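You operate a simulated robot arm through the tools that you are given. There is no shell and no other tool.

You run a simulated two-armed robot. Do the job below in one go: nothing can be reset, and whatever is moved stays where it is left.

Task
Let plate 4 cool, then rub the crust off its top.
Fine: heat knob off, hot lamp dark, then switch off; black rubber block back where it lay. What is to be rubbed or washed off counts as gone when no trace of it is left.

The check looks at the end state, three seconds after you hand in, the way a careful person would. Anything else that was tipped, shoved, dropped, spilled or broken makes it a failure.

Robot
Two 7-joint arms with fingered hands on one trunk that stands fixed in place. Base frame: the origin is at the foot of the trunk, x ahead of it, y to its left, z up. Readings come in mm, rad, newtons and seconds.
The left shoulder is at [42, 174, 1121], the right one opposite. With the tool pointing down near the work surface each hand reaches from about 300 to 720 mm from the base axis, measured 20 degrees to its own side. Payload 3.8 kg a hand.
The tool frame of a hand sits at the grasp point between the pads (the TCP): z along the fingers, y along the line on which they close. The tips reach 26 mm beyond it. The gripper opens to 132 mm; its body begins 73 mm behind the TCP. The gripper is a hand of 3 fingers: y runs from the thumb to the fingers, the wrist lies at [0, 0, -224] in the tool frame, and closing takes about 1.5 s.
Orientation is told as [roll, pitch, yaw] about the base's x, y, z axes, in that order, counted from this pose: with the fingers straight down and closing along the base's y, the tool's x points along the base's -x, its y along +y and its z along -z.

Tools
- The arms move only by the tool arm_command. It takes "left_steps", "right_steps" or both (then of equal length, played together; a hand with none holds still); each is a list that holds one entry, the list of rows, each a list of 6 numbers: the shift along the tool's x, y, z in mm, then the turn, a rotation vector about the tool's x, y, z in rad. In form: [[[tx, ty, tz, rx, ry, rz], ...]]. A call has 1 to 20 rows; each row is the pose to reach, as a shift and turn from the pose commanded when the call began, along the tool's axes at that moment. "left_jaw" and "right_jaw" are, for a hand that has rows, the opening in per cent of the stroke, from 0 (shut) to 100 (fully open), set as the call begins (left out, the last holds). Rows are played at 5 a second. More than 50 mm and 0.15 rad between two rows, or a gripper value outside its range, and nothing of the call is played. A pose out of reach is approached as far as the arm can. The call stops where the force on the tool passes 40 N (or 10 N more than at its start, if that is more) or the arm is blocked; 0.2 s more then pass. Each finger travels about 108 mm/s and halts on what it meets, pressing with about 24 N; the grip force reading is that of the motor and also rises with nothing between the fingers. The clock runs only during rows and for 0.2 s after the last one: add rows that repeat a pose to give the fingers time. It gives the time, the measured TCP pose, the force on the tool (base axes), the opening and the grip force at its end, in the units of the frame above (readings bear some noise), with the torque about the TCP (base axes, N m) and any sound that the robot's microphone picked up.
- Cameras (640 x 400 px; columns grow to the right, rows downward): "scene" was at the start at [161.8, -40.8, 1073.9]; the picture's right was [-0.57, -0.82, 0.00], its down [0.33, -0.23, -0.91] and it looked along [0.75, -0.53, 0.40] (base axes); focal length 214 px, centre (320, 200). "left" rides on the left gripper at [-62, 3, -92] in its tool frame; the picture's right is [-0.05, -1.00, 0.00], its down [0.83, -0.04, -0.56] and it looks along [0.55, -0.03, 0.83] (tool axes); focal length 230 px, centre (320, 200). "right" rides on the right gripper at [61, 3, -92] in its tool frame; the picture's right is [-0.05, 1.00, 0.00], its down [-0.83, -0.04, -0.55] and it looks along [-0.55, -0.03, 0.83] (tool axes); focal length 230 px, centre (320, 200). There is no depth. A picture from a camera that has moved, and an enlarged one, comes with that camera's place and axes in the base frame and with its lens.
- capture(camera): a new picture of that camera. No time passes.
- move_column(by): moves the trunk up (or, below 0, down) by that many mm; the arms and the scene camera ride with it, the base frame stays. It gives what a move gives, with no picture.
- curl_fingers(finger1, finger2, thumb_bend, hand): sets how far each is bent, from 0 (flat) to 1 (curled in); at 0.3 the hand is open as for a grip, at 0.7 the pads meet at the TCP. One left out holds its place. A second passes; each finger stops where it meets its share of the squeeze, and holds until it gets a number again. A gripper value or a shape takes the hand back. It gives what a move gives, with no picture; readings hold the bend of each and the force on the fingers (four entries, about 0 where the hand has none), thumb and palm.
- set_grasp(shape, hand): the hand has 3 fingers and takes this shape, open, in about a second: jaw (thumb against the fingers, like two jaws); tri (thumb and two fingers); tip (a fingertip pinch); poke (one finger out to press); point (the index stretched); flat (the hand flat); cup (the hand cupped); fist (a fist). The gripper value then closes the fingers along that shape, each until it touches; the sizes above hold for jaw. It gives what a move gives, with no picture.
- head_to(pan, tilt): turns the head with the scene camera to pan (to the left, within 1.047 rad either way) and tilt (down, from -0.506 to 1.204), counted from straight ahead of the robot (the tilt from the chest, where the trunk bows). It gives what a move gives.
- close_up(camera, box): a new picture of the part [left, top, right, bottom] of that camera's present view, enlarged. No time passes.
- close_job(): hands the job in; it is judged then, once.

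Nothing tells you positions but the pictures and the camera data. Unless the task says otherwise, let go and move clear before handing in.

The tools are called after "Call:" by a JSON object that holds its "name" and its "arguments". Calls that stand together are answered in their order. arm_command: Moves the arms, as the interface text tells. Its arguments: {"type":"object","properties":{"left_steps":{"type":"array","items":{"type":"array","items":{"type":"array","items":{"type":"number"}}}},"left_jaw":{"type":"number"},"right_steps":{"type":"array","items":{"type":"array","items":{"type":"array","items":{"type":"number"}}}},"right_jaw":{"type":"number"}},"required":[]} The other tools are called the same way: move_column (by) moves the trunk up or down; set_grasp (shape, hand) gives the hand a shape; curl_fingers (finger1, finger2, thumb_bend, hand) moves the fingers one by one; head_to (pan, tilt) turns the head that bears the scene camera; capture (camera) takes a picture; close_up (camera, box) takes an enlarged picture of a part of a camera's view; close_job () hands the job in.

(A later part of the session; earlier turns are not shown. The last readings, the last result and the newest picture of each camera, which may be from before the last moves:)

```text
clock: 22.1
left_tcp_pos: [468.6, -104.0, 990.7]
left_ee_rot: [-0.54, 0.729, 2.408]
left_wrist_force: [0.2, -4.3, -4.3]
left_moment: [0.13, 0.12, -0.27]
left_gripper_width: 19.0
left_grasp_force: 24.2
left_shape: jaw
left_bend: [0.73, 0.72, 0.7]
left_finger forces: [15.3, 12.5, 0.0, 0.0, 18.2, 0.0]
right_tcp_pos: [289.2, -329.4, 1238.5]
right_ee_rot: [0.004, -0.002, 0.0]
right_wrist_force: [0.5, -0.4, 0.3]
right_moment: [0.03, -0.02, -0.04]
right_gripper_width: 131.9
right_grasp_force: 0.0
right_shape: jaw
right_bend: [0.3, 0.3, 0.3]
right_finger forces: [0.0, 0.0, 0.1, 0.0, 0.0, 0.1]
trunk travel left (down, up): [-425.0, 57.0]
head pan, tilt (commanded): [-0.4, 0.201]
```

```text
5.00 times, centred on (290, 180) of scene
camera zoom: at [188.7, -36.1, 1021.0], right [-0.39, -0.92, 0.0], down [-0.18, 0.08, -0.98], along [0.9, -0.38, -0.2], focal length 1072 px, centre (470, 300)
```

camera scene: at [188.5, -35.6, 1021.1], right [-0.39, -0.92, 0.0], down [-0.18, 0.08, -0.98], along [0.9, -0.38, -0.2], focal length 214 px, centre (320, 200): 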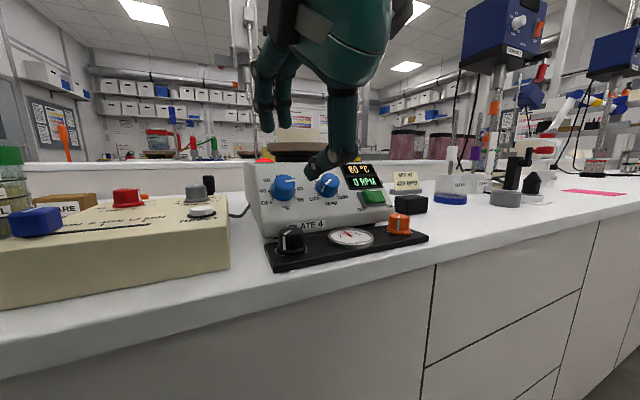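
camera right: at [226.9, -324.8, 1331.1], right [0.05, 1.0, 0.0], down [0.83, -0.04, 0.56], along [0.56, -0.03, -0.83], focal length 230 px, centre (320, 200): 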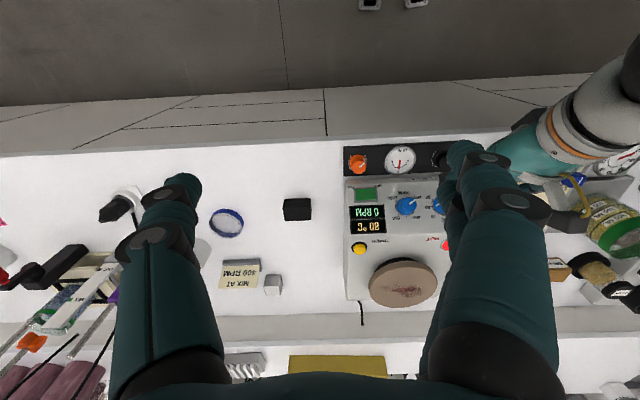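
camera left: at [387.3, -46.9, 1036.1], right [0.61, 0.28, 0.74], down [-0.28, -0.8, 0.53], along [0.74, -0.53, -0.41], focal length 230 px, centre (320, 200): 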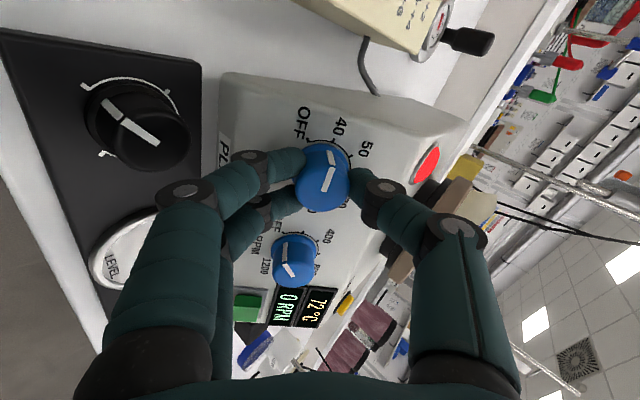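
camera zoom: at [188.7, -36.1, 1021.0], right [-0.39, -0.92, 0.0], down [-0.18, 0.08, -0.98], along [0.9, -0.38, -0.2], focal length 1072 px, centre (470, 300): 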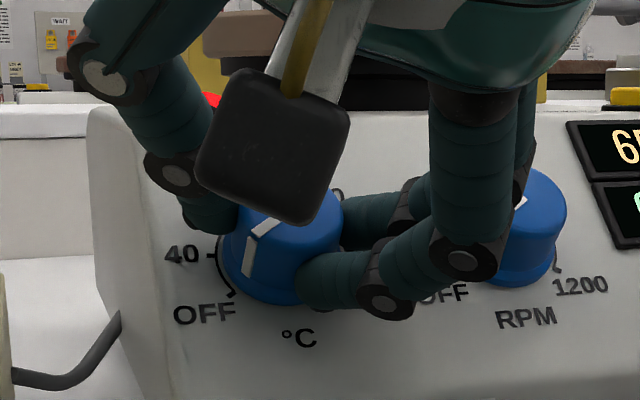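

The pointer lines up with the OFF tick and the fingers slipped slightly at the end stop. I'll let go gently and back straight out to verify.

Call:
{"name": "arm_command", "arguments": {"left_steps": [[[0, 0, 0, 0, 0, 0], [0, 0, 0, 0, 0, 0], [0, 0, 0, 0, 0, 0], [0, 0, -15, 0, 0, 0], [0, 0, -40, 0, 0, 0], [0, 0, -70, 0, 0, 0], [0, 0, -70, 0, 0, 0]]], "left_jaw": 32}}

Call:
{"name": "capture", "arguments": {"camera": "left"}}

Call:
{"name": "close_up", "arguments": {"camera": "scene", "box": [240, 140, 340, 220]}}

Call:
{"name": "close_up", "arguments": {"camera": "scene", "box": [220, 100, 400, 250]}}

```text
clock: 23.8
left_tcp_pos: [416.3, -105.3, 1033.5]
left_ee_rot: [-0.54, 0.731, 2.407]
left_wrist_force: [0.2, -0.2, 0.7]
left_moment: [-0.03, 0.0, 0.02]
left_gripper_width: 41.9
left_grasp_force: 0.1
left_shape: jaw
left_bend: [0.74, 0.74, 0.7]
left_finger forces: [0.0, 0.1, 0.1, 0.0, 0.0, 0.0]
right_tcp_pos: [290.6, -330.5, 1239.0]
right_ee_rot: [-0.001, -0.001, -0.001]
right_wrist_force: [0.2, 0.2, 0.0]
right_moment: [-0.01, 0.0, -0.03]
right_gripper_width: 131.9
right_grasp_force: 0.0
right_shape: jaw
right_bend: [0.3, 0.3, 0.3]
right_finger forces: [0.0, 0.0, 0.0, 0.1, 0.0, 0.2]
trunk travel left (down, up): [-425.0, 57.0]
head pan, tilt (commanded): [-0.4, 0.201]
```

```text
taken
camera left: at [310.0, -77.7, 1051.8], right [0.29, 0.89, 0.35], down [0.05, -0.38, 0.93], along [0.96, -0.25, -0.15], focal length 230 px, centre (320, 200)
```

left: 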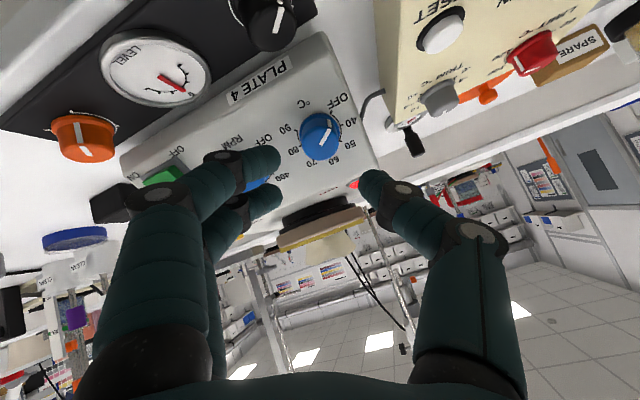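

```text
5.00 times, centred on (290, 180) of scene
camera zoom: at [188.8, -35.5, 1021.0], right [-0.39, -0.92, 0.0], down [-0.18, 0.08, -0.98], along [0.9, -0.38, -0.2], focal length 1072 px, centre (470, 300)
```

zoom: 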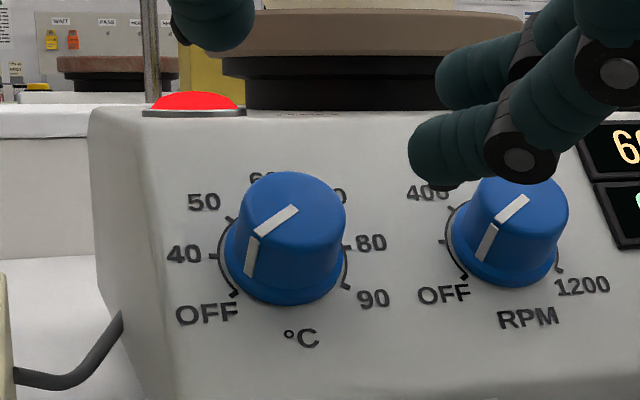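

```text
2.67 times, centred on (310, 175) of scene
camera zoom: at [188.8, -35.5, 1021.0], right [-0.39, -0.92, 0.0], down [-0.18, 0.08, -0.98], along [0.9, -0.38, -0.2], focal length 572 px, centre (347, 267)
```

zoom: 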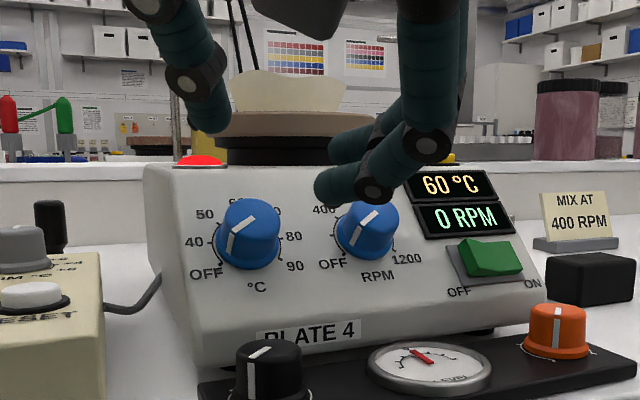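

The temperature is falling (60 °C). I check the pointer against the OFF tick up close.

Call:
{"name": "close_up", "arguments": {"camera": "left", "box": [270, 80, 370, 170]}}

Call:
{"name": "close_up", "arguments": {"camera": "scene", "box": [260, 160, 320, 210]}}

```text
4.44 times, centred on (320, 125) of left
camera zoom: at [310.0, -77.7, 1051.8], right [0.29, 0.89, 0.35], down [0.05, -0.38, 0.93], along [0.96, -0.25, -0.15], focal length 1022 px, centre (320, 533)
```

zoom: 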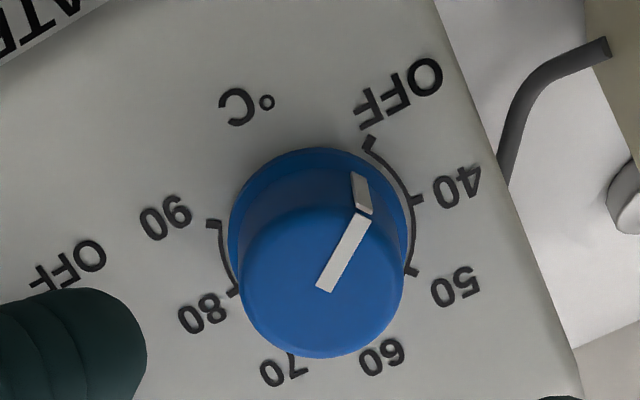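

```text
8.00 times, centred on (290, 185) of scene
camera zoom: at [188.8, -35.5, 1021.0], right [-0.39, -0.92, 0.0], down [-0.18, 0.08, -0.98], along [0.9, -0.38, -0.2], focal length 1716 px, centre (560, 320)
```

zoom: 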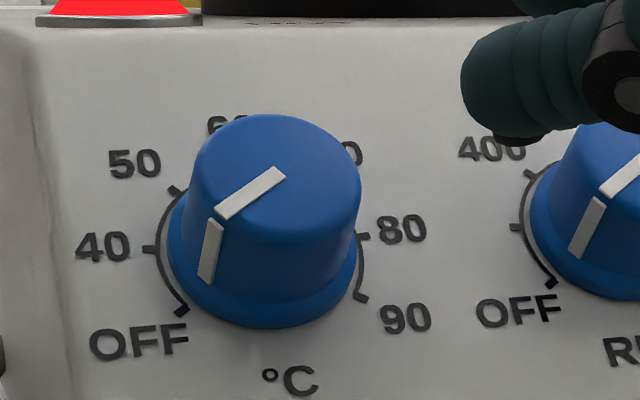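

Computed the same way, the heat pointer now sits at the same angle as the RPM pointer that is at OFF, and the readout is falling steadily. I'll back the left hand off, unwinding the wrist.

Call:
{"name": "arm_command", "arguments": {"left_steps": [[[0, 0, -10, 0, 0, 0.14], [0, 0, -20, 0, 0, 0.28], [0, 0, -30, 0, 0, 0.42], [0, 0, -40, 0, 0, 0.56], [0, 0, -40, 0, 0, 0.7], [0, 0, -40, 0, 0, 0.84], [0, 0, -40, 0, 0, 0.98], [0, 0, -40, 0, 0, 1.12], [0, 0, -40, 0, 0, 1.26], [0, 0, -40, 0, 0, 1.4], [0, 0, -40, 0, 0, 1.54], [0, 0, -40, 0, 0, 1.68], [0, 0, -40, 0, 0, 1.82], [0, 0, -40, 0, 0, 1.96], [0, 0, -40, 0, 0, 2.1], [0, 0, -40, 0, 0, 2.24], [0, 0, -40, 0, 0, 2.38], [0, 0, -40, 0, 0, 2.52], [0, 0, -40, 0, 0, 2.62]]]}}

Call:
{"name": "capture", "arguments": {"camera": "left"}}

Call:
{"name": "close_up", "arguments": {"camera": "left", "box": [260, 60, 440, 200]}}

```text
clock: 27.8
left_tcp_pos: [382.7, -106.0, 1060.7]
left_ee_rot: [0.004, -0.879, -0.003]
left_wrist_force: [0.0, 0.5, 1.4]
left_moment: [-0.03, -0.02, 0.02]
left_gripper_width: 41.8
left_grasp_force: 0.1
left_shape: jaw
left_bend: [0.74, 0.74, 0.7]
left_finger forces: [0.0, 0.0, 0.0, 0.1, 0.0, 0.0]
right_tcp_pos: [289.0, -331.2, 1239.1]
right_ee_rot: [-0.001, -0.004, 0.001]
right_wrist_force: [-0.2, 0.3, -0.2]
right_moment: [0.03, -0.01, 0.03]
right_gripper_width: 131.9
right_grasp_force: 0.2
right_shape: jaw
right_bend: [0.3, 0.3, 0.3]
right_finger forces: [0.0, 0.0, 0.0, 0.1, 0.1, 0.0]
trunk travel left (down, up): [-425.0, 57.0]
head pan, tilt (commanded): [-0.4, 0.201]
```

```text
taken
camera left: at [350.9, -102.3, 1167.9], right [0.03, -1.0, 0.04], down [-0.96, -0.04, -0.29], along [0.29, -0.03, -0.96], focal length 230 px, centre (320, 200)
```

left: 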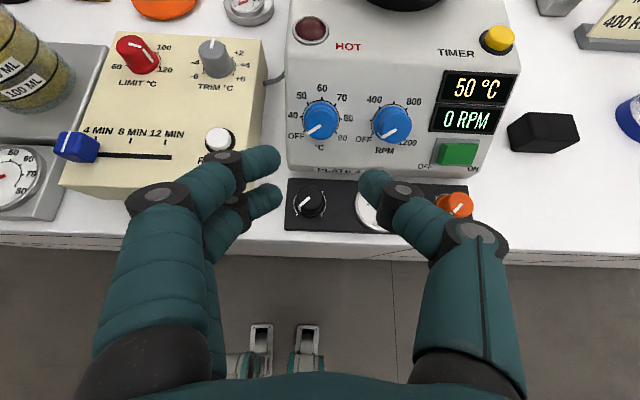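

```text
2.86 times, centred on (350, 130) of left
camera zoom: at [350.9, -102.3, 1167.9], right [0.03, -1.0, 0.04], down [-0.96, -0.04, -0.29], along [0.29, -0.03, -0.96], focal length 657 px, centre (234, 400)
```

zoom: 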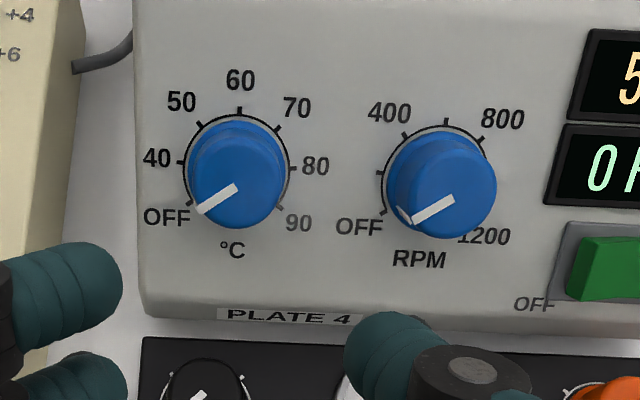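

The HOT lamp has gone dark (50 °C and falling) and the heat knob clearly points at OFF. I'll withdraw the left hand to its side so the right hand can work.

Call:
{"name": "arm_command", "arguments": {"left_steps": [[[-22, 19, -21, 0, 0.11, 0], [-44, 38, -42, 0, 0.22, 0], [-66, 56, -62, 0, 0.33, 0], [-88, 75, -83, 0, 0.44, 0], [-110, 94, -104, 0, 0.55, 0], [-131, 113, -124, 0, 0.66, 0], [-153, 132, -145, 0, 0.77, 0], [-175, 150, -165, 0, 0.88, 0], [-175, 150, -165, 0, 0.88, 0]]]}}

Call:
{"name": "set_grasp", "arguments": {"shape": "poke", "hand": "right"}}

Call:
{"name": "capture", "arguments": {"camera": "right"}}

Call:
{"name": "capture", "arguments": {"camera": "left"}}

```text
clock: 29.8
left_tcp_pos: [368.1, 45.6, 1302.7]
left_ee_rot: [-0.001, 0.004, 0.001]
left_wrist_force: [0.3, 0.4, -0.2]
left_moment: [0.01, 0.0, -0.07]
left_gripper_width: 41.9
left_grasp_force: 0.0
left_shape: jaw
left_bend: [0.74, 0.74, 0.7]
left_finger forces: [0.1, 0.0, 0.1, 0.1, 0.1, 0.1]
right_tcp_pos: [289.9, -330.3, 1238.0]
right_ee_rot: [0.0, -0.001, -0.001]
right_wrist_force: [0.7, 0.0, -0.7]
right_moment: [0.03, 0.01, -0.01]
right_gripper_width: 132.2
right_grasp_force: 0.0
right_shape: jaw
right_bend: [0.3, 0.3, 0.3]
right_finger forces: [0.1, 0.0, 0.1, 0.1, 0.1, 0.1]
trunk travel left (down, up): [-425.0, 57.0]
head pan, tilt (commanded): [-0.4, 0.201]
```

```text
clock: 30.6
left_tcp_pos: [367.5, 45.7, 1302.4]
left_ee_rot: [0.0, -0.002, 0.0]
left_wrist_force: [0.2, -0.5, 0.1]
left_moment: [0.01, -0.01, -0.01]
left_gripper_width: 41.9
left_grasp_force: 0.0
left_shape: jaw
left_bend: [0.74, 0.74, 0.7]
left_finger forces: [0.0, 0.1, 0.0, 0.1, 0.0, 0.0]
right_tcp_pos: [289.5, -330.8, 1238.9]
right_ee_rot: [-0.001, -0.002, -0.001]
right_wrist_force: [1.0, 0.4, 0.2]
right_moment: [-0.01, 0.01, -0.02]
right_gripper_width: 0.0
right_grasp_force: 0.1
right_shape: poke
right_bend: [1.0, 1.0, 0.45]
right_finger forces: [0.1, 0.0, 0.1, 0.0, 0.1, 0.1]
trunk travel left (down, up): [-425.0, 57.0]
head pan, tilt (commanded): [-0.4, 0.201]
```

```text
taken
camera right: at [227.2, -325.4, 1330.8], right [0.05, 1.0, 0.0], down [0.83, -0.04, 0.56], along [0.56, -0.03, -0.83], focal length 230 px, centre (320, 200)
```

right: 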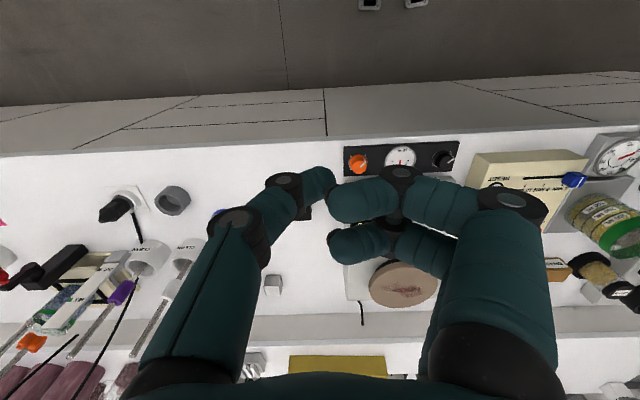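

```text
taken
camera left: at [429.1, 48.1, 1395.2], right [0.05, -1.0, 0.0], down [-0.83, -0.04, 0.56], along [-0.55, -0.03, -0.83], focal length 230 px, centre (320, 200)
```

left: 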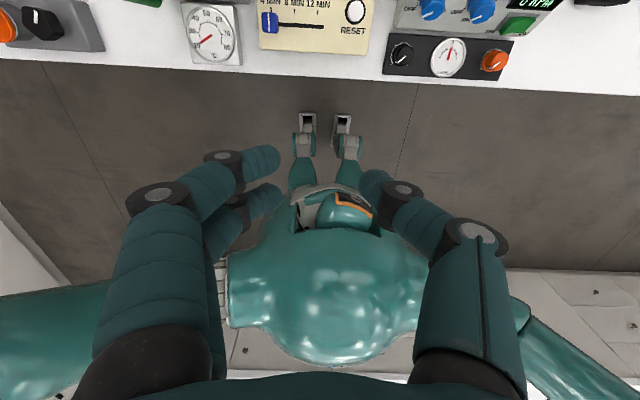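

The lamp is dark. The right hand in poke shape uses its thumb as the poker; I'll zoom in to see exactly where the tip lies and look at the temperature.

Call:
{"name": "close_up", "arguments": {"camera": "right", "box": [260, 140, 420, 260]}}

Call:
{"name": "close_up", "arguments": {"camera": "scene", "box": [220, 100, 460, 250]}}

Call:
{"name": "close_up", "arguments": {"camera": "scene", "box": [350, 170, 400, 220]}}

```text
3.33 times, centred on (340, 200) of right
camera zoom: at [227.2, -325.4, 1330.8], right [0.05, 1.0, 0.0], down [0.83, -0.04, 0.56], along [0.56, -0.03, -0.83], focal length 767 px, centre (253, 200)
```

zoom: 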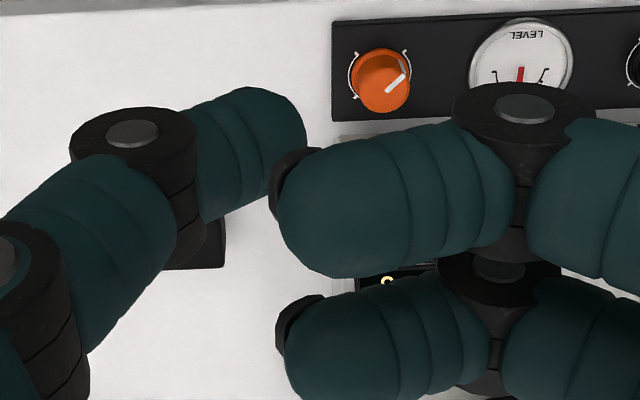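

```text
2.67 times, centred on (340, 175) of scene
camera zoom: at [188.6, -35.6, 1021.1], right [-0.39, -0.92, 0.0], down [-0.18, 0.08, -0.98], along [0.9, -0.38, -0.2], focal length 572 px, centre (267, 267)
```

zoom: 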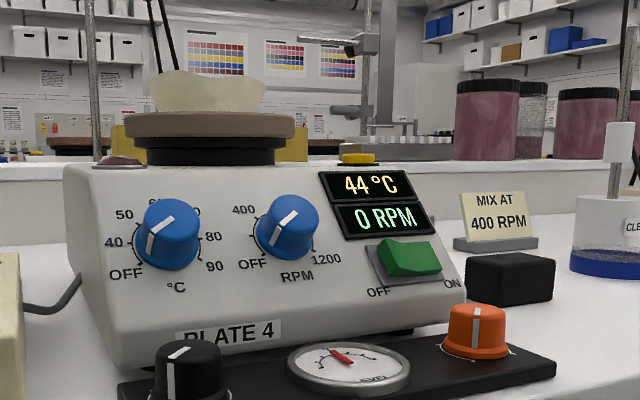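

```text
8.00 times, centred on (375, 195) of scene
camera zoom: at [188.6, -35.6, 1021.1], right [-0.39, -0.92, 0.0], down [-0.18, 0.08, -0.98], along [0.9, -0.38, -0.2], focal length 1716 px, centre (-120, 240)
```

zoom: 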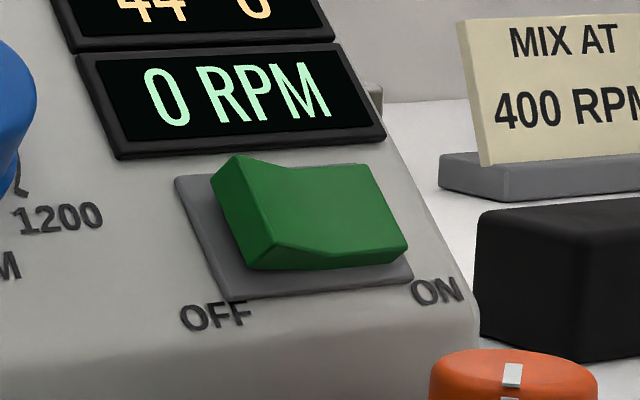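

The poke shape's thumb lies rather crosswise. I'll try the "point" shape to see whether it gives a straighter, slimmer poker; meanwhile the plate keeps cooling (44 °C, lamp dark).

Call:
{"name": "set_grasp", "arguments": {"shape": "point", "hand": "right"}}

Call:
{"name": "capture", "arguments": {"camera": "right"}}

Call:
{"name": "capture", "arguments": {"camera": "left"}}

```text
clock: 31.6
left_tcp_pos: [368.1, 46.3, 1301.7]
left_ee_rot: [0.001, -0.001, 0.002]
left_wrist_force: [0.7, 0.7, -0.5]
left_moment: [0.05, 0.0, 0.01]
left_gripper_width: 42.1
left_grasp_force: 0.0
left_shape: jaw
left_bend: [0.74, 0.74, 0.7]
left_finger forces: [0.0, 0.1, 0.0, 0.0, 0.0, 0.1]
right_tcp_pos: [289.2, -330.5, 1239.5]
right_ee_rot: [-0.001, -0.003, 0.0]
right_wrist_force: [0.0, 0.1, 0.2]
right_moment: [-0.01, -0.06, -0.02]
right_gripper_width: 0.1
right_grasp_force: 0.1
right_shape: point
right_bend: [0.24, 1.0, 0.48]
right_finger forces: [0.0, 0.1, 0.1, 0.1, 0.0, 0.0]
trunk travel left (down, up): [-425.0, 57.0]
head pan, tilt (commanded): [-0.4, 0.201]
```

```text
taken
camera right: at [227.2, -325.3, 1330.8], right [0.05, 1.0, 0.0], down [0.83, -0.04, 0.56], along [0.56, -0.03, -0.83], focal length 230 px, centre (320, 200)
```

right: 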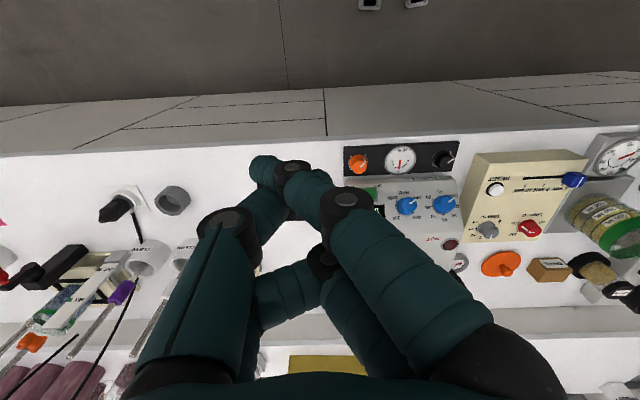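

```text
taken
camera left: at [429.1, 48.1, 1395.2], right [0.05, -1.0, 0.0], down [-0.83, -0.04, 0.56], along [-0.55, -0.03, -0.83], focal length 230 px, centre (320, 200)
```

left: 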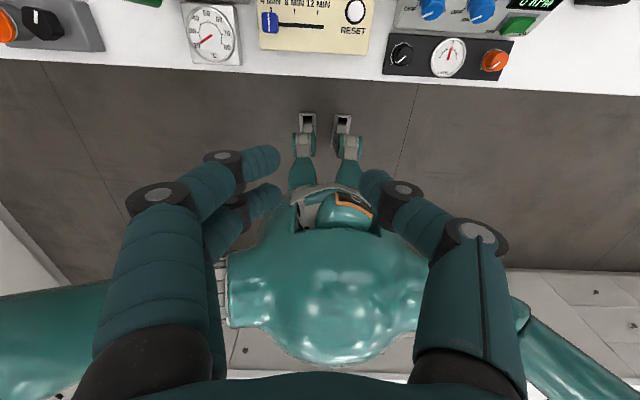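

The index leans across the palm, so that is no better. I'll try curling both fingers in and stretching the thumb straight instead.

Call:
{"name": "curl_fingers", "arguments": {"hand": "right", "finger1": 1, "finger2": 1, "thumb_bend": 0.1}}

Call:
{"name": "capture", "arguments": {"camera": "right"}}

```text
clock: 32.5
left_tcp_pos: [367.1, 44.6, 1301.7]
left_ee_rot: [0.0, 0.0, 0.002]
left_wrist_force: [0.2, 0.1, 0.1]
left_moment: [-0.03, 0.02, -0.02]
left_gripper_width: 42.0
left_grasp_force: 0.0
left_shape: jaw
left_bend: [0.74, 0.74, 0.7]
left_finger forces: [0.1, 0.0, 0.0, 0.0, 0.1, 0.0]
right_tcp_pos: [288.5, -330.3, 1238.0]
right_ee_rot: [-0.001, -0.005, -0.001]
right_wrist_force: [-0.1, 0.6, 0.0]
right_moment: [0.02, 0.01, 0.0]
right_gripper_width: 7.3
right_grasp_force: 0.1
right_shape: fingers
right_bend: [0.72, 1.0, 0.5]
right_finger forces: [0.1, 0.0, 0.0, 0.0, 0.1, 0.0]
trunk travel left (down, up): [-425.0, 57.0]
head pan, tilt (commanded): [-0.4, 0.201]
```

```text
taken
camera right: at [227.2, -325.3, 1330.8], right [0.05, 1.0, 0.0], down [0.83, -0.04, 0.56], along [0.56, -0.03, -0.83], focal length 230 px, centre (320, 200)
```

right: 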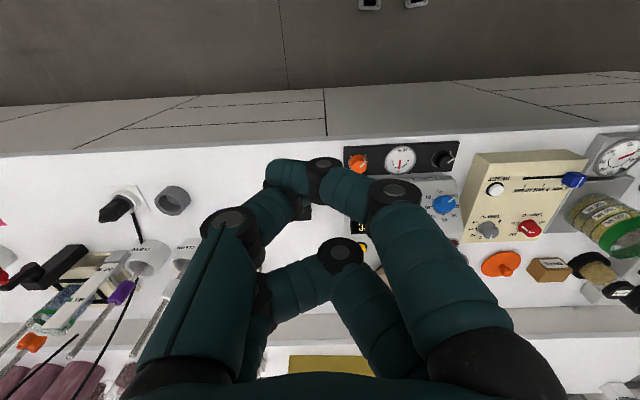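

The fingers got in each other's way, so I open to jaw first and then shape them afresh.

Call:
{"name": "set_grasp", "arguments": {"shape": "jaw", "hand": "right"}}

Call:
{"name": "curl_fingers", "arguments": {"hand": "right", "finger1": 0.3, "finger2": 0.3, "thumb_bend": 0.0}}

Call:
{"name": "curl_fingers", "arguments": {"hand": "right", "finger1": 1.0, "finger2": 1.0}}

Call:
{"name": "capture", "arguments": {"camera": "right"}}

```text
clock: 33.5
left_tcp_pos: [368.0, 45.3, 1301.3]
left_ee_rot: [0.001, 0.0, 0.002]
left_wrist_force: [-0.7, -0.7, 0.5]
left_moment: [-0.02, -0.03, -0.02]
left_gripper_width: 41.8
left_grasp_force: 0.1
left_shape: jaw
left_bend: [0.74, 0.74, 0.7]
left_finger forces: [0.1, 0.0, 0.1, 0.1, 0.0, 0.0]
right_tcp_pos: [288.9, -330.5, 1238.8]
right_ee_rot: [-0.001, -0.004, -0.001]
right_wrist_force: [-0.1, -1.5, 0.6]
right_moment: [0.03, -0.01, 0.0]
right_gripper_width: 95.0
right_grasp_force: 0.0
right_shape: jaw
right_bend: [0.3, 0.83, 0.3]
right_finger forces: [0.1, 0.0, 0.0, 0.0, 0.0, 0.0]
trunk travel left (down, up): [-425.0, 57.0]
head pan, tilt (commanded): [-0.4, 0.201]
```

```text
clock: 34.5
left_tcp_pos: [367.2, 44.3, 1302.4]
left_ee_rot: [0.0, 0.0, 0.003]
left_wrist_force: [0.1, 1.0, 0.0]
left_moment: [-0.03, 0.01, 0.0]
left_gripper_width: 41.9
left_grasp_force: 0.0
left_shape: jaw
left_bend: [0.74, 0.74, 0.7]
left_finger forces: [0.0, 0.1, 0.0, 0.1, 0.0, 0.1]
right_tcp_pos: [288.8, -330.6, 1239.3]
right_ee_rot: [-0.001, -0.004, 0.001]
right_wrist_force: [0.1, 0.2, -0.5]
right_moment: [0.03, -0.03, 0.0]
right_gripper_width: 148.2
right_grasp_force: 0.0
right_shape: fingers
right_bend: [0.3, 0.77, 0.14]
right_finger forces: [0.1, 0.0, 0.0, 0.0, 0.0, 0.0]
trunk travel left (down, up): [-425.0, 57.0]
head pan, tilt (commanded): [-0.4, 0.201]
```

```text
clock: 35.5
left_tcp_pos: [367.1, 44.7, 1302.0]
left_ee_rot: [0.002, 0.001, 0.001]
left_wrist_force: [0.3, 0.5, 0.0]
left_moment: [-0.03, 0.02, -0.02]
left_gripper_width: 41.7
left_grasp_force: 0.0
left_shape: jaw
left_bend: [0.74, 0.74, 0.7]
left_finger forces: [0.1, 0.0, 0.0, 0.1, 0.0, 0.1]
right_tcp_pos: [290.1, -329.9, 1239.5]
right_ee_rot: [0.0, -0.003, 0.0]
right_wrist_force: [-0.4, 0.2, -0.7]
right_moment: [-0.01, 0.0, 0.04]
right_gripper_width: 63.2
right_grasp_force: 0.0
right_shape: fingers
right_bend: [1.0, 0.82, 0.15]
right_finger forces: [0.0, 0.0, 0.0, 0.0, 0.0, 0.1]
trunk travel left (down, up): [-425.0, 57.0]
head pan, tilt (commanded): [-0.4, 0.201]
```

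```text
taken
camera right: at [227.2, -325.3, 1330.8], right [0.05, 1.0, 0.0], down [0.83, -0.04, 0.56], along [0.56, -0.03, -0.83], focal length 230 px, centre (320, 200)
```

right: 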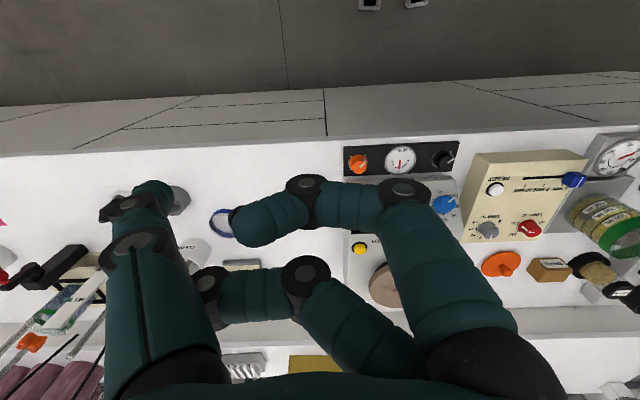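

Finger 2 seems caught against the thumb. I'll open to jaw again and give it time to come free.

Call:
{"name": "set_grasp", "arguments": {"shape": "jaw", "hand": "right"}}

Call:
{"name": "arm_command", "arguments": {"right_steps": [[[0, 0, 0, 0, 0, 0], [0, 0, 0, 0, 0, 0], [0, 0, 0, 0, 0, 0], [0, 0, 0, 0, 0, 0], [0, 0, 0, 0, 0, 0], [0, 0, 0, 0, 0, 0]]], "right_jaw": 100}}

Call:
{"name": "capture", "arguments": {"camera": "right"}}

```text
clock: 36.4
left_tcp_pos: [369.4, 44.9, 1301.3]
left_ee_rot: [0.001, 0.0, 0.001]
left_wrist_force: [0.6, 0.9, 0.1]
left_moment: [-0.01, 0.01, 0.02]
left_gripper_width: 42.1
left_grasp_force: 0.0
left_shape: jaw
left_bend: [0.74, 0.74, 0.7]
left_finger forces: [0.0, 0.0, 0.0, 0.0, 0.0, 0.0]
right_tcp_pos: [289.2, -330.2, 1239.0]
right_ee_rot: [-0.001, -0.004, 0.0]
right_wrist_force: [0.0, -1.7, -0.3]
right_moment: [0.02, -0.02, -0.03]
right_gripper_width: 95.0
right_grasp_force: 0.0
right_shape: jaw
right_bend: [0.3, 0.82, 0.3]
right_finger forces: [0.0, 0.1, 0.0, 0.1, 0.0, 0.0]
trunk travel left (down, up): [-425.0, 57.0]
head pan, tilt (commanded): [-0.4, 0.201]
```

```text
clock: 37.8
left_tcp_pos: [368.4, 44.6, 1302.9]
left_ee_rot: [0.002, 0.0, 0.002]
left_wrist_force: [-0.7, -0.2, -0.2]
left_moment: [0.0, 0.03, 0.01]
left_gripper_width: 41.9
left_grasp_force: 0.0
left_shape: jaw
left_bend: [0.74, 0.74, 0.7]
left_finger forces: [0.0, 0.0, 0.0, 0.1, 0.1, 0.1]
right_tcp_pos: [289.7, -330.2, 1237.8]
right_ee_rot: [0.0, -0.003, -0.001]
right_wrist_force: [-0.3, 0.4, -0.3]
right_moment: [0.0, 0.01, 0.0]
right_gripper_width: 95.0
right_grasp_force: 0.0
right_shape: jaw
right_bend: [0.3, 0.82, 0.3]
right_finger forces: [0.0, 0.1, 0.0, 0.0, 0.1, 0.0]
trunk travel left (down, up): [-425.0, 57.0]
head pan, tilt (commanded): [-0.4, 0.201]
```

```text
taken
camera right: at [227.2, -325.3, 1330.8], right [0.05, 1.0, 0.0], down [0.83, -0.04, 0.56], along [0.56, -0.03, -0.83], focal length 230 px, centre (320, 200)
```

right: 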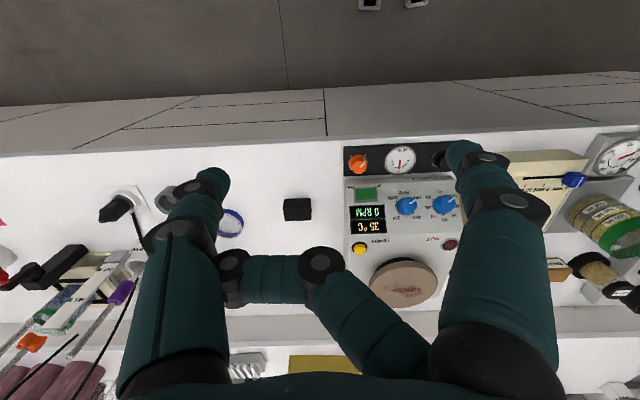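

Finger 2 is hooked on the thumb; I'll go back to the poke shape (which worked), then stretch only the thumb with both fingers kept curled.

Call:
{"name": "set_grasp", "arguments": {"shape": "poke", "hand": "right"}}

Call:
{"name": "capture", "arguments": {"camera": "right"}}

Call:
{"name": "curl_fingers", "arguments": {"hand": "right", "thumb_bend": 0.0}}

Call:
{"name": "capture", "arguments": {"camera": "right"}}

```text
clock: 38.6
left_tcp_pos: [367.5, 45.5, 1301.9]
left_ee_rot: [0.0, -0.001, 0.002]
left_wrist_force: [-0.5, 0.7, 0.1]
left_moment: [-0.01, 0.03, 0.02]
left_gripper_width: 42.0
left_grasp_force: 0.0
left_shape: jaw
left_bend: [0.74, 0.74, 0.7]
left_finger forces: [0.0, 0.0, 0.1, 0.1, 0.2, 0.0]
right_tcp_pos: [289.6, -329.6, 1239.2]
right_ee_rot: [-0.001, -0.002, 0.0]
right_wrist_force: [-0.6, -0.5, 0.2]
right_moment: [0.0, 0.0, 0.0]
right_gripper_width: 0.0
right_grasp_force: 0.0
right_shape: poke
right_bend: [1.0, 1.0, 0.44]
right_finger forces: [0.1, 0.0, 0.0, 0.0, 0.0, 0.0]
trunk travel left (down, up): [-425.0, 57.0]
head pan, tilt (commanded): [-0.4, 0.201]
```

```text
taken
camera right: at [227.2, -325.3, 1330.8], right [0.05, 1.0, 0.0], down [0.83, -0.04, 0.56], along [0.56, -0.03, -0.83], focal length 230 px, centre (320, 200)
```

right: 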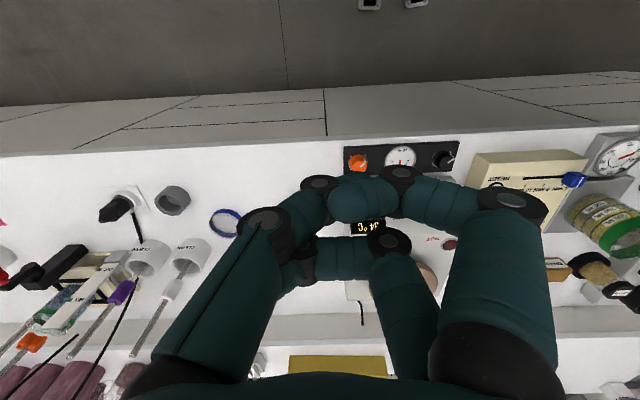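

```text
clock: 39.6
left_tcp_pos: [367.1, 45.9, 1303.4]
left_ee_rot: [0.0, 0.0, 0.002]
left_wrist_force: [-0.6, -0.1, 0.6]
left_moment: [0.02, 0.01, 0.01]
left_gripper_width: 41.7
left_grasp_force: 0.0
left_shape: jaw
left_bend: [0.74, 0.74, 0.7]
left_finger forces: [0.0, 0.1, 0.0, 0.0, 0.1, 0.0]
right_tcp_pos: [289.5, -330.5, 1238.0]
right_ee_rot: [0.0, -0.002, 0.0]
right_wrist_force: [1.4, -0.3, 0.1]
right_moment: [-0.02, -0.02, -0.01]
right_gripper_width: 29.8
right_grasp_force: 0.2
right_shape: fingers
right_bend: [1.0, 1.0, 0.16]
right_finger forces: [0.0, 0.0, 0.0, 0.0, 0.1, 0.0]
trunk travel left (down, up): [-425.0, 57.0]
head pan, tilt (commanded): [-0.4, 0.201]
```

```text
taken
camera right: at [227.2, -325.3, 1330.8], right [0.05, 1.0, 0.0], down [0.83, -0.04, 0.56], along [0.56, -0.03, -0.83], focal length 230 px, centre (320, 200)
```

right: 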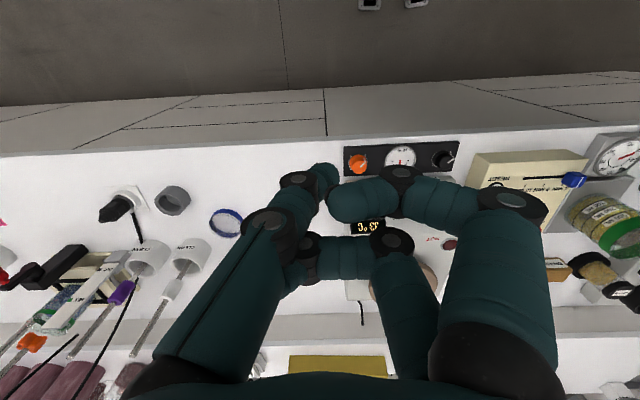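

Call:
{"name": "close_up", "arguments": {"camera": "right", "box": [200, 150, 440, 350]}}

Call:
{"name": "curl_fingers", "arguments": {"hand": "right", "thumb_bend": 0.0, "finger2": 0.9, "finger1": 0.5}}

Call:
{"name": "capture", "arguments": {"camera": "right"}}

```text
2.00 times, centred on (320, 250) of right
camera zoom: at [227.2, -325.3, 1330.8], right [0.05, 1.0, 0.0], down [0.83, -0.04, 0.56], along [0.56, -0.03, -0.83], focal length 460 px, centre (320, 100)
```

zoom: 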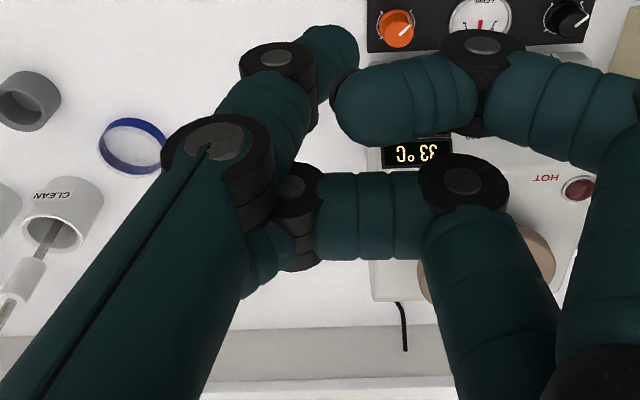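

```text
clock: 40.6
left_tcp_pos: [367.2, 45.5, 1301.3]
left_ee_rot: [-0.002, 0.0, 0.002]
left_wrist_force: [0.3, 0.0, -0.2]
left_moment: [0.03, -0.01, 0.01]
left_gripper_width: 42.0
left_grasp_force: 0.0
left_shape: jaw
left_bend: [0.74, 0.74, 0.7]
left_finger forces: [0.1, 0.0, 0.0, 0.0, 0.0, 0.0]
right_tcp_pos: [289.3, -331.5, 1239.4]
right_ee_rot: [0.001, -0.003, 0.0]
right_wrist_force: [0.0, -0.6, -0.1]
right_moment: [0.04, 0.0, 0.0]
right_gripper_width: 109.4
right_grasp_force: 0.0
right_shape: fingers
right_bend: [0.5, 0.82, 0.16]
right_finger forces: [0.0, 0.0, 0.1, 0.0, 0.0, 0.0]
trunk travel left (down, up): [-425.0, 57.0]
head pan, tilt (commanded): [-0.4, 0.201]
```

```text
taken
camera right: at [227.2, -325.3, 1330.8], right [0.05, 1.0, 0.0], down [0.83, -0.04, 0.56], along [0.56, -0.03, -0.83], focal length 230 px, centre (320, 200)
```

right: 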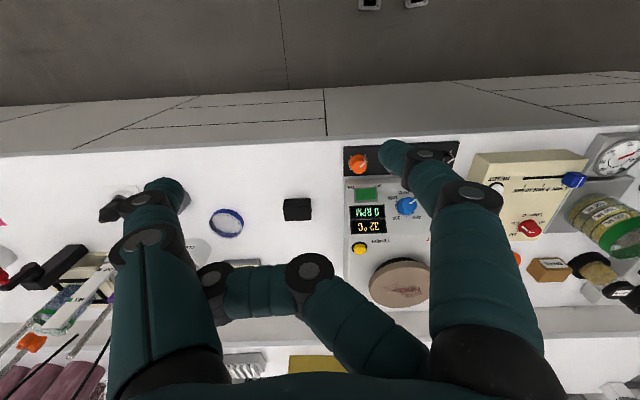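

Call:
{"name": "curl_fingers", "arguments": {"hand": "right", "thumb_bend": 0.7, "finger2": 1.0, "finger1": 0.2}}

Call:
{"name": "close_up", "arguments": {"camera": "right", "box": [120, 140, 480, 400]}}

Call:
{"name": "curl_fingers", "arguments": {"hand": "right", "finger2": 0.5}}

Call:
{"name": "close_up", "arguments": {"camera": "right", "box": [120, 140, 480, 400]}}

```text
clock: 41.6
left_tcp_pos: [367.9, 44.9, 1301.6]
left_ee_rot: [0.0, 0.0, 0.002]
left_wrist_force: [0.3, 0.5, 0.2]
left_moment: [0.01, 0.0, -0.01]
left_gripper_width: 41.7
left_grasp_force: 0.0
left_shape: jaw
left_bend: [0.74, 0.74, 0.7]
left_finger forces: [0.0, 0.0, 0.1, 0.0, 0.0, 0.0]
right_tcp_pos: [288.7, -330.7, 1239.7]
right_ee_rot: [0.002, -0.003, 0.0]
right_wrist_force: [-0.8, -0.3, -0.8]
right_moment: [-0.01, 0.01, -0.01]
right_gripper_width: 72.4
right_grasp_force: 0.1
right_shape: fingers
right_bend: [0.2, 0.94, 0.7]
right_finger forces: [0.0, 0.1, 0.0, 0.0, 0.0, 0.0]
trunk travel left (down, up): [-425.0, 57.0]
head pan, tilt (commanded): [-0.4, 0.201]
```

```text
1.54 times, centred on (300, 270) of right
camera zoom: at [227.2, -325.3, 1330.8], right [0.05, 1.0, 0.0], down [0.83, -0.04, 0.56], along [0.56, -0.03, -0.83], focal length 354 px, centre (351, 92)
```

zoom: 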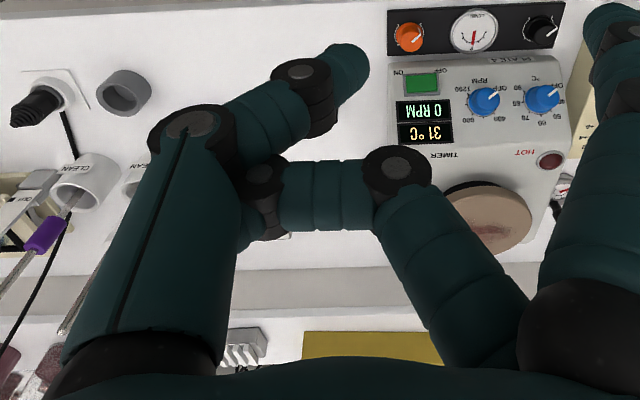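

```text
clock: 42.6
left_tcp_pos: [367.8, 46.2, 1302.1]
left_ee_rot: [-0.001, 0.001, 0.004]
left_wrist_force: [-0.1, 0.1, 0.0]
left_moment: [0.05, 0.0, -0.01]
left_gripper_width: 41.8
left_grasp_force: 0.1
left_shape: jaw
left_bend: [0.74, 0.74, 0.7]
left_finger forces: [0.0, 0.0, 0.0, 0.0, 0.1, 0.0]
right_tcp_pos: [289.8, -329.9, 1238.5]
right_ee_rot: [0.001, -0.003, 0.0]
right_wrist_force: [0.0, -0.2, -0.1]
right_moment: [0.03, 0.0, -0.01]
right_gripper_width: 75.1
right_grasp_force: 0.1
right_shape: fingers
right_bend: [0.2, 0.92, 0.7]
right_finger forces: [0.1, 0.0, 0.0, 0.1, 0.0, 0.0]
trunk travel left (down, up): [-425.0, 57.0]
head pan, tilt (commanded): [-0.4, 0.201]
```

```text
1.54 times, centred on (300, 270) of right
camera zoom: at [227.2, -325.3, 1330.8], right [0.05, 1.0, 0.0], down [0.83, -0.04, 0.56], along [0.56, -0.03, -0.83], focal length 354 px, centre (351, 92)
```

zoom: 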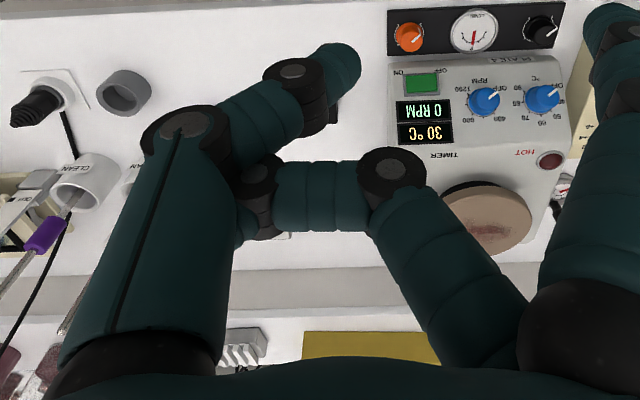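

Finger 2 is still held by the thumb. I'll try another shape (flat, then tri) to change the spread and free it; the arm stays high and clear meanwhile.

Call:
{"name": "set_grasp", "arguments": {"shape": "fist", "hand": "right"}}

Call:
{"name": "close_up", "arguments": {"camera": "right", "box": [120, 140, 480, 400]}}

Call:
{"name": "set_grasp", "arguments": {"shape": "tri", "hand": "right"}}

Call:
{"name": "close_up", "arguments": {"camera": "right", "box": [120, 140, 480, 400]}}

```text
clock: 43.5
left_tcp_pos: [367.1, 45.5, 1301.0]
left_ee_rot: [-0.001, -0.001, 0.003]
left_wrist_force: [0.8, -0.4, 0.4]
left_moment: [-0.02, -0.03, 0.02]
left_gripper_width: 41.7
left_grasp_force: 0.1
left_shape: jaw
left_bend: [0.74, 0.74, 0.7]
left_finger forces: [0.0, 0.0, 0.1, 0.0, 0.0, 0.0]
right_tcp_pos: [288.8, -329.6, 1238.3]
right_ee_rot: [-0.002, -0.004, -0.002]
right_wrist_force: [0.0, 0.1, 0.2]
right_moment: [0.02, 0.02, 0.01]
right_gripper_width: 0.1
right_grasp_force: 0.1
right_shape: fist
right_bend: [0.86, 1.0, 0.53]
right_finger forces: [0.1, 0.0, 0.0, 0.0, 0.1, 0.0]
trunk travel left (down, up): [-425.0, 57.0]
head pan, tilt (commanded): [-0.4, 0.201]
```

```text
1.54 times, centred on (300, 270) of right
camera zoom: at [227.2, -325.3, 1330.8], right [0.05, 1.0, 0.0], down [0.83, -0.04, 0.56], along [0.56, -0.03, -0.83], focal length 354 px, centre (351, 92)
```

zoom: 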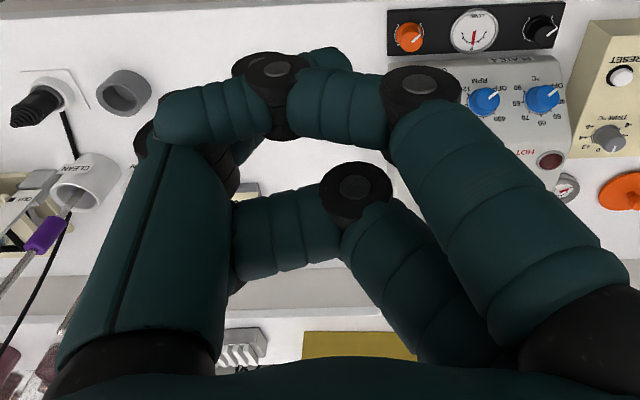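

```text
clock: 44.5
left_tcp_pos: [367.1, 44.9, 1302.2]
left_ee_rot: [0.0, 0.0, 0.002]
left_wrist_force: [-0.2, -0.7, 0.6]
left_moment: [0.04, 0.01, -0.04]
left_gripper_width: 41.9
left_grasp_force: 0.0
left_shape: jaw
left_bend: [0.74, 0.74, 0.7]
left_finger forces: [0.1, 0.0, 0.0, 0.0, 0.0, 0.0]
right_tcp_pos: [288.5, -329.9, 1238.8]
right_ee_rot: [0.0, -0.002, 0.0]
right_wrist_force: [-0.1, 1.4, -0.6]
right_moment: [-0.03, -0.01, -0.03]
right_gripper_width: 95.1
right_grasp_force: 0.1
right_shape: tri
right_bend: [0.3, 0.86, 0.3]
right_finger forces: [0.0, 0.0, 0.0, 0.1, 0.1, 0.0]
trunk travel left (down, up): [-425.0, 57.0]
head pan, tilt (commanded): [-0.4, 0.201]
```

```text
1.54 times, centred on (300, 270) of right
camera zoom: at [227.2, -325.3, 1330.8], right [0.05, 1.0, 0.0], down [0.83, -0.04, 0.56], along [0.56, -0.03, -0.83], focal length 354 px, centre (351, 92)
```

zoom: 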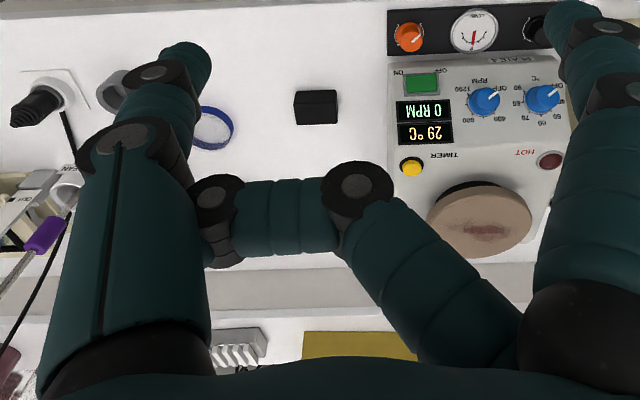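

Finger 2 stays hooked at the thumb. I'll look at the right hand with the head camera to understand how it is caught.

Call:
{"name": "head_to", "arguments": {"pan": -1.04, "tilt": -0.5}}

Call:
{"name": "capture", "arguments": {"camera": "scene"}}

```text
clock: 45.5
left_tcp_pos: [367.1, 45.0, 1302.0]
left_ee_rot: [-0.002, 0.0, 0.002]
left_wrist_force: [-0.6, -0.3, -0.1]
left_moment: [-0.01, 0.02, 0.01]
left_gripper_width: 41.9
left_grasp_force: 0.0
left_shape: jaw
left_bend: [0.74, 0.74, 0.7]
left_finger forces: [0.0, 0.0, 0.0, 0.0, 0.0, 0.1]
right_tcp_pos: [289.2, -329.8, 1239.5]
right_ee_rot: [-0.001, -0.004, 0.0]
right_wrist_force: [-0.2, 1.1, -0.1]
right_moment: [0.0, 0.0, 0.01]
right_gripper_width: 95.1
right_grasp_force: 0.1
right_shape: tri
right_bend: [0.3, 0.86, 0.3]
right_finger forces: [0.0, 0.1, 0.0, 0.0, 0.0, 0.0]
trunk travel left (down, up): [-425.0, 57.0]
head pan, tilt (commanded): [-1.04, -0.499]
```

```text
taken
camera scene: at [136.7, -57.2, 1079.6], right [-0.86, -0.51, 0.0], down [0.24, -0.41, -0.88], along [0.45, -0.76, 0.48], focal length 214 px, centre (320, 200)
```

scene: 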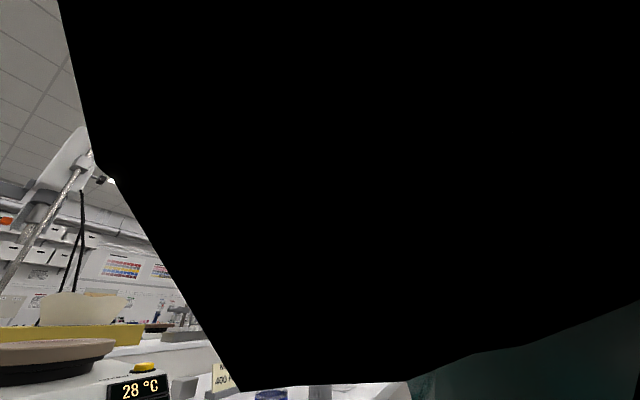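

Call:
{"name": "head_to", "arguments": {"pan": -0.65, "tilt": -0.45}}

Call:
{"name": "capture", "arguments": {"camera": "scene"}}

Call:
{"name": "close_up", "arguments": {"camera": "scene", "box": [360, 40, 500, 220]}}

```text
clock: 46.4
left_tcp_pos: [367.0, 44.8, 1300.7]
left_ee_rot: [0.0, 0.0, 0.003]
left_wrist_force: [0.4, -0.2, 0.9]
left_moment: [0.0, 0.01, -0.03]
left_gripper_width: 42.1
left_grasp_force: 0.0
left_shape: jaw
left_bend: [0.74, 0.74, 0.7]
left_finger forces: [0.0, 0.0, 0.0, 0.1, 0.0, 0.1]
right_tcp_pos: [289.7, -331.1, 1238.4]
right_ee_rot: [0.001, -0.005, 0.001]
right_wrist_force: [-0.2, 0.2, 0.4]
right_moment: [0.02, -0.02, -0.01]
right_gripper_width: 95.0
right_grasp_force: 0.0
right_shape: tri
right_bend: [0.3, 0.86, 0.3]
right_finger forces: [0.0, 0.0, 0.1, 0.0, 0.0, 0.0]
trunk travel left (down, up): [-425.0, 57.0]
head pan, tilt (commanded): [-0.649, -0.45]
```

```text
taken
camera scene: at [158.5, -41.8, 1076.3], right [-0.6, -0.8, 0.0], down [0.35, -0.26, -0.9], along [0.72, -0.54, 0.44], focal length 214 px, centre (320, 200)
```

scene: 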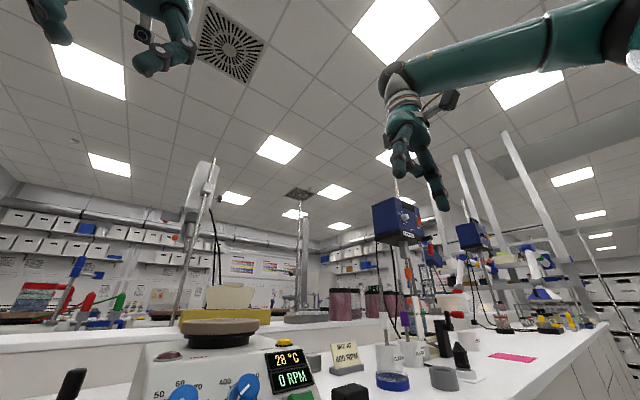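

```text
2.22 times, centred on (430, 130) of scene
camera zoom: at [158.5, -41.8, 1076.3], right [-0.6, -0.8, 0.0], down [0.35, -0.26, -0.9], along [0.72, -0.54, 0.44], focal length 477 px, centre (76, 356)
```

zoom: 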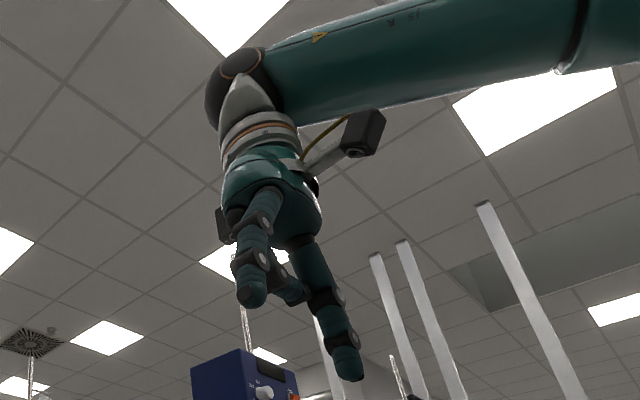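

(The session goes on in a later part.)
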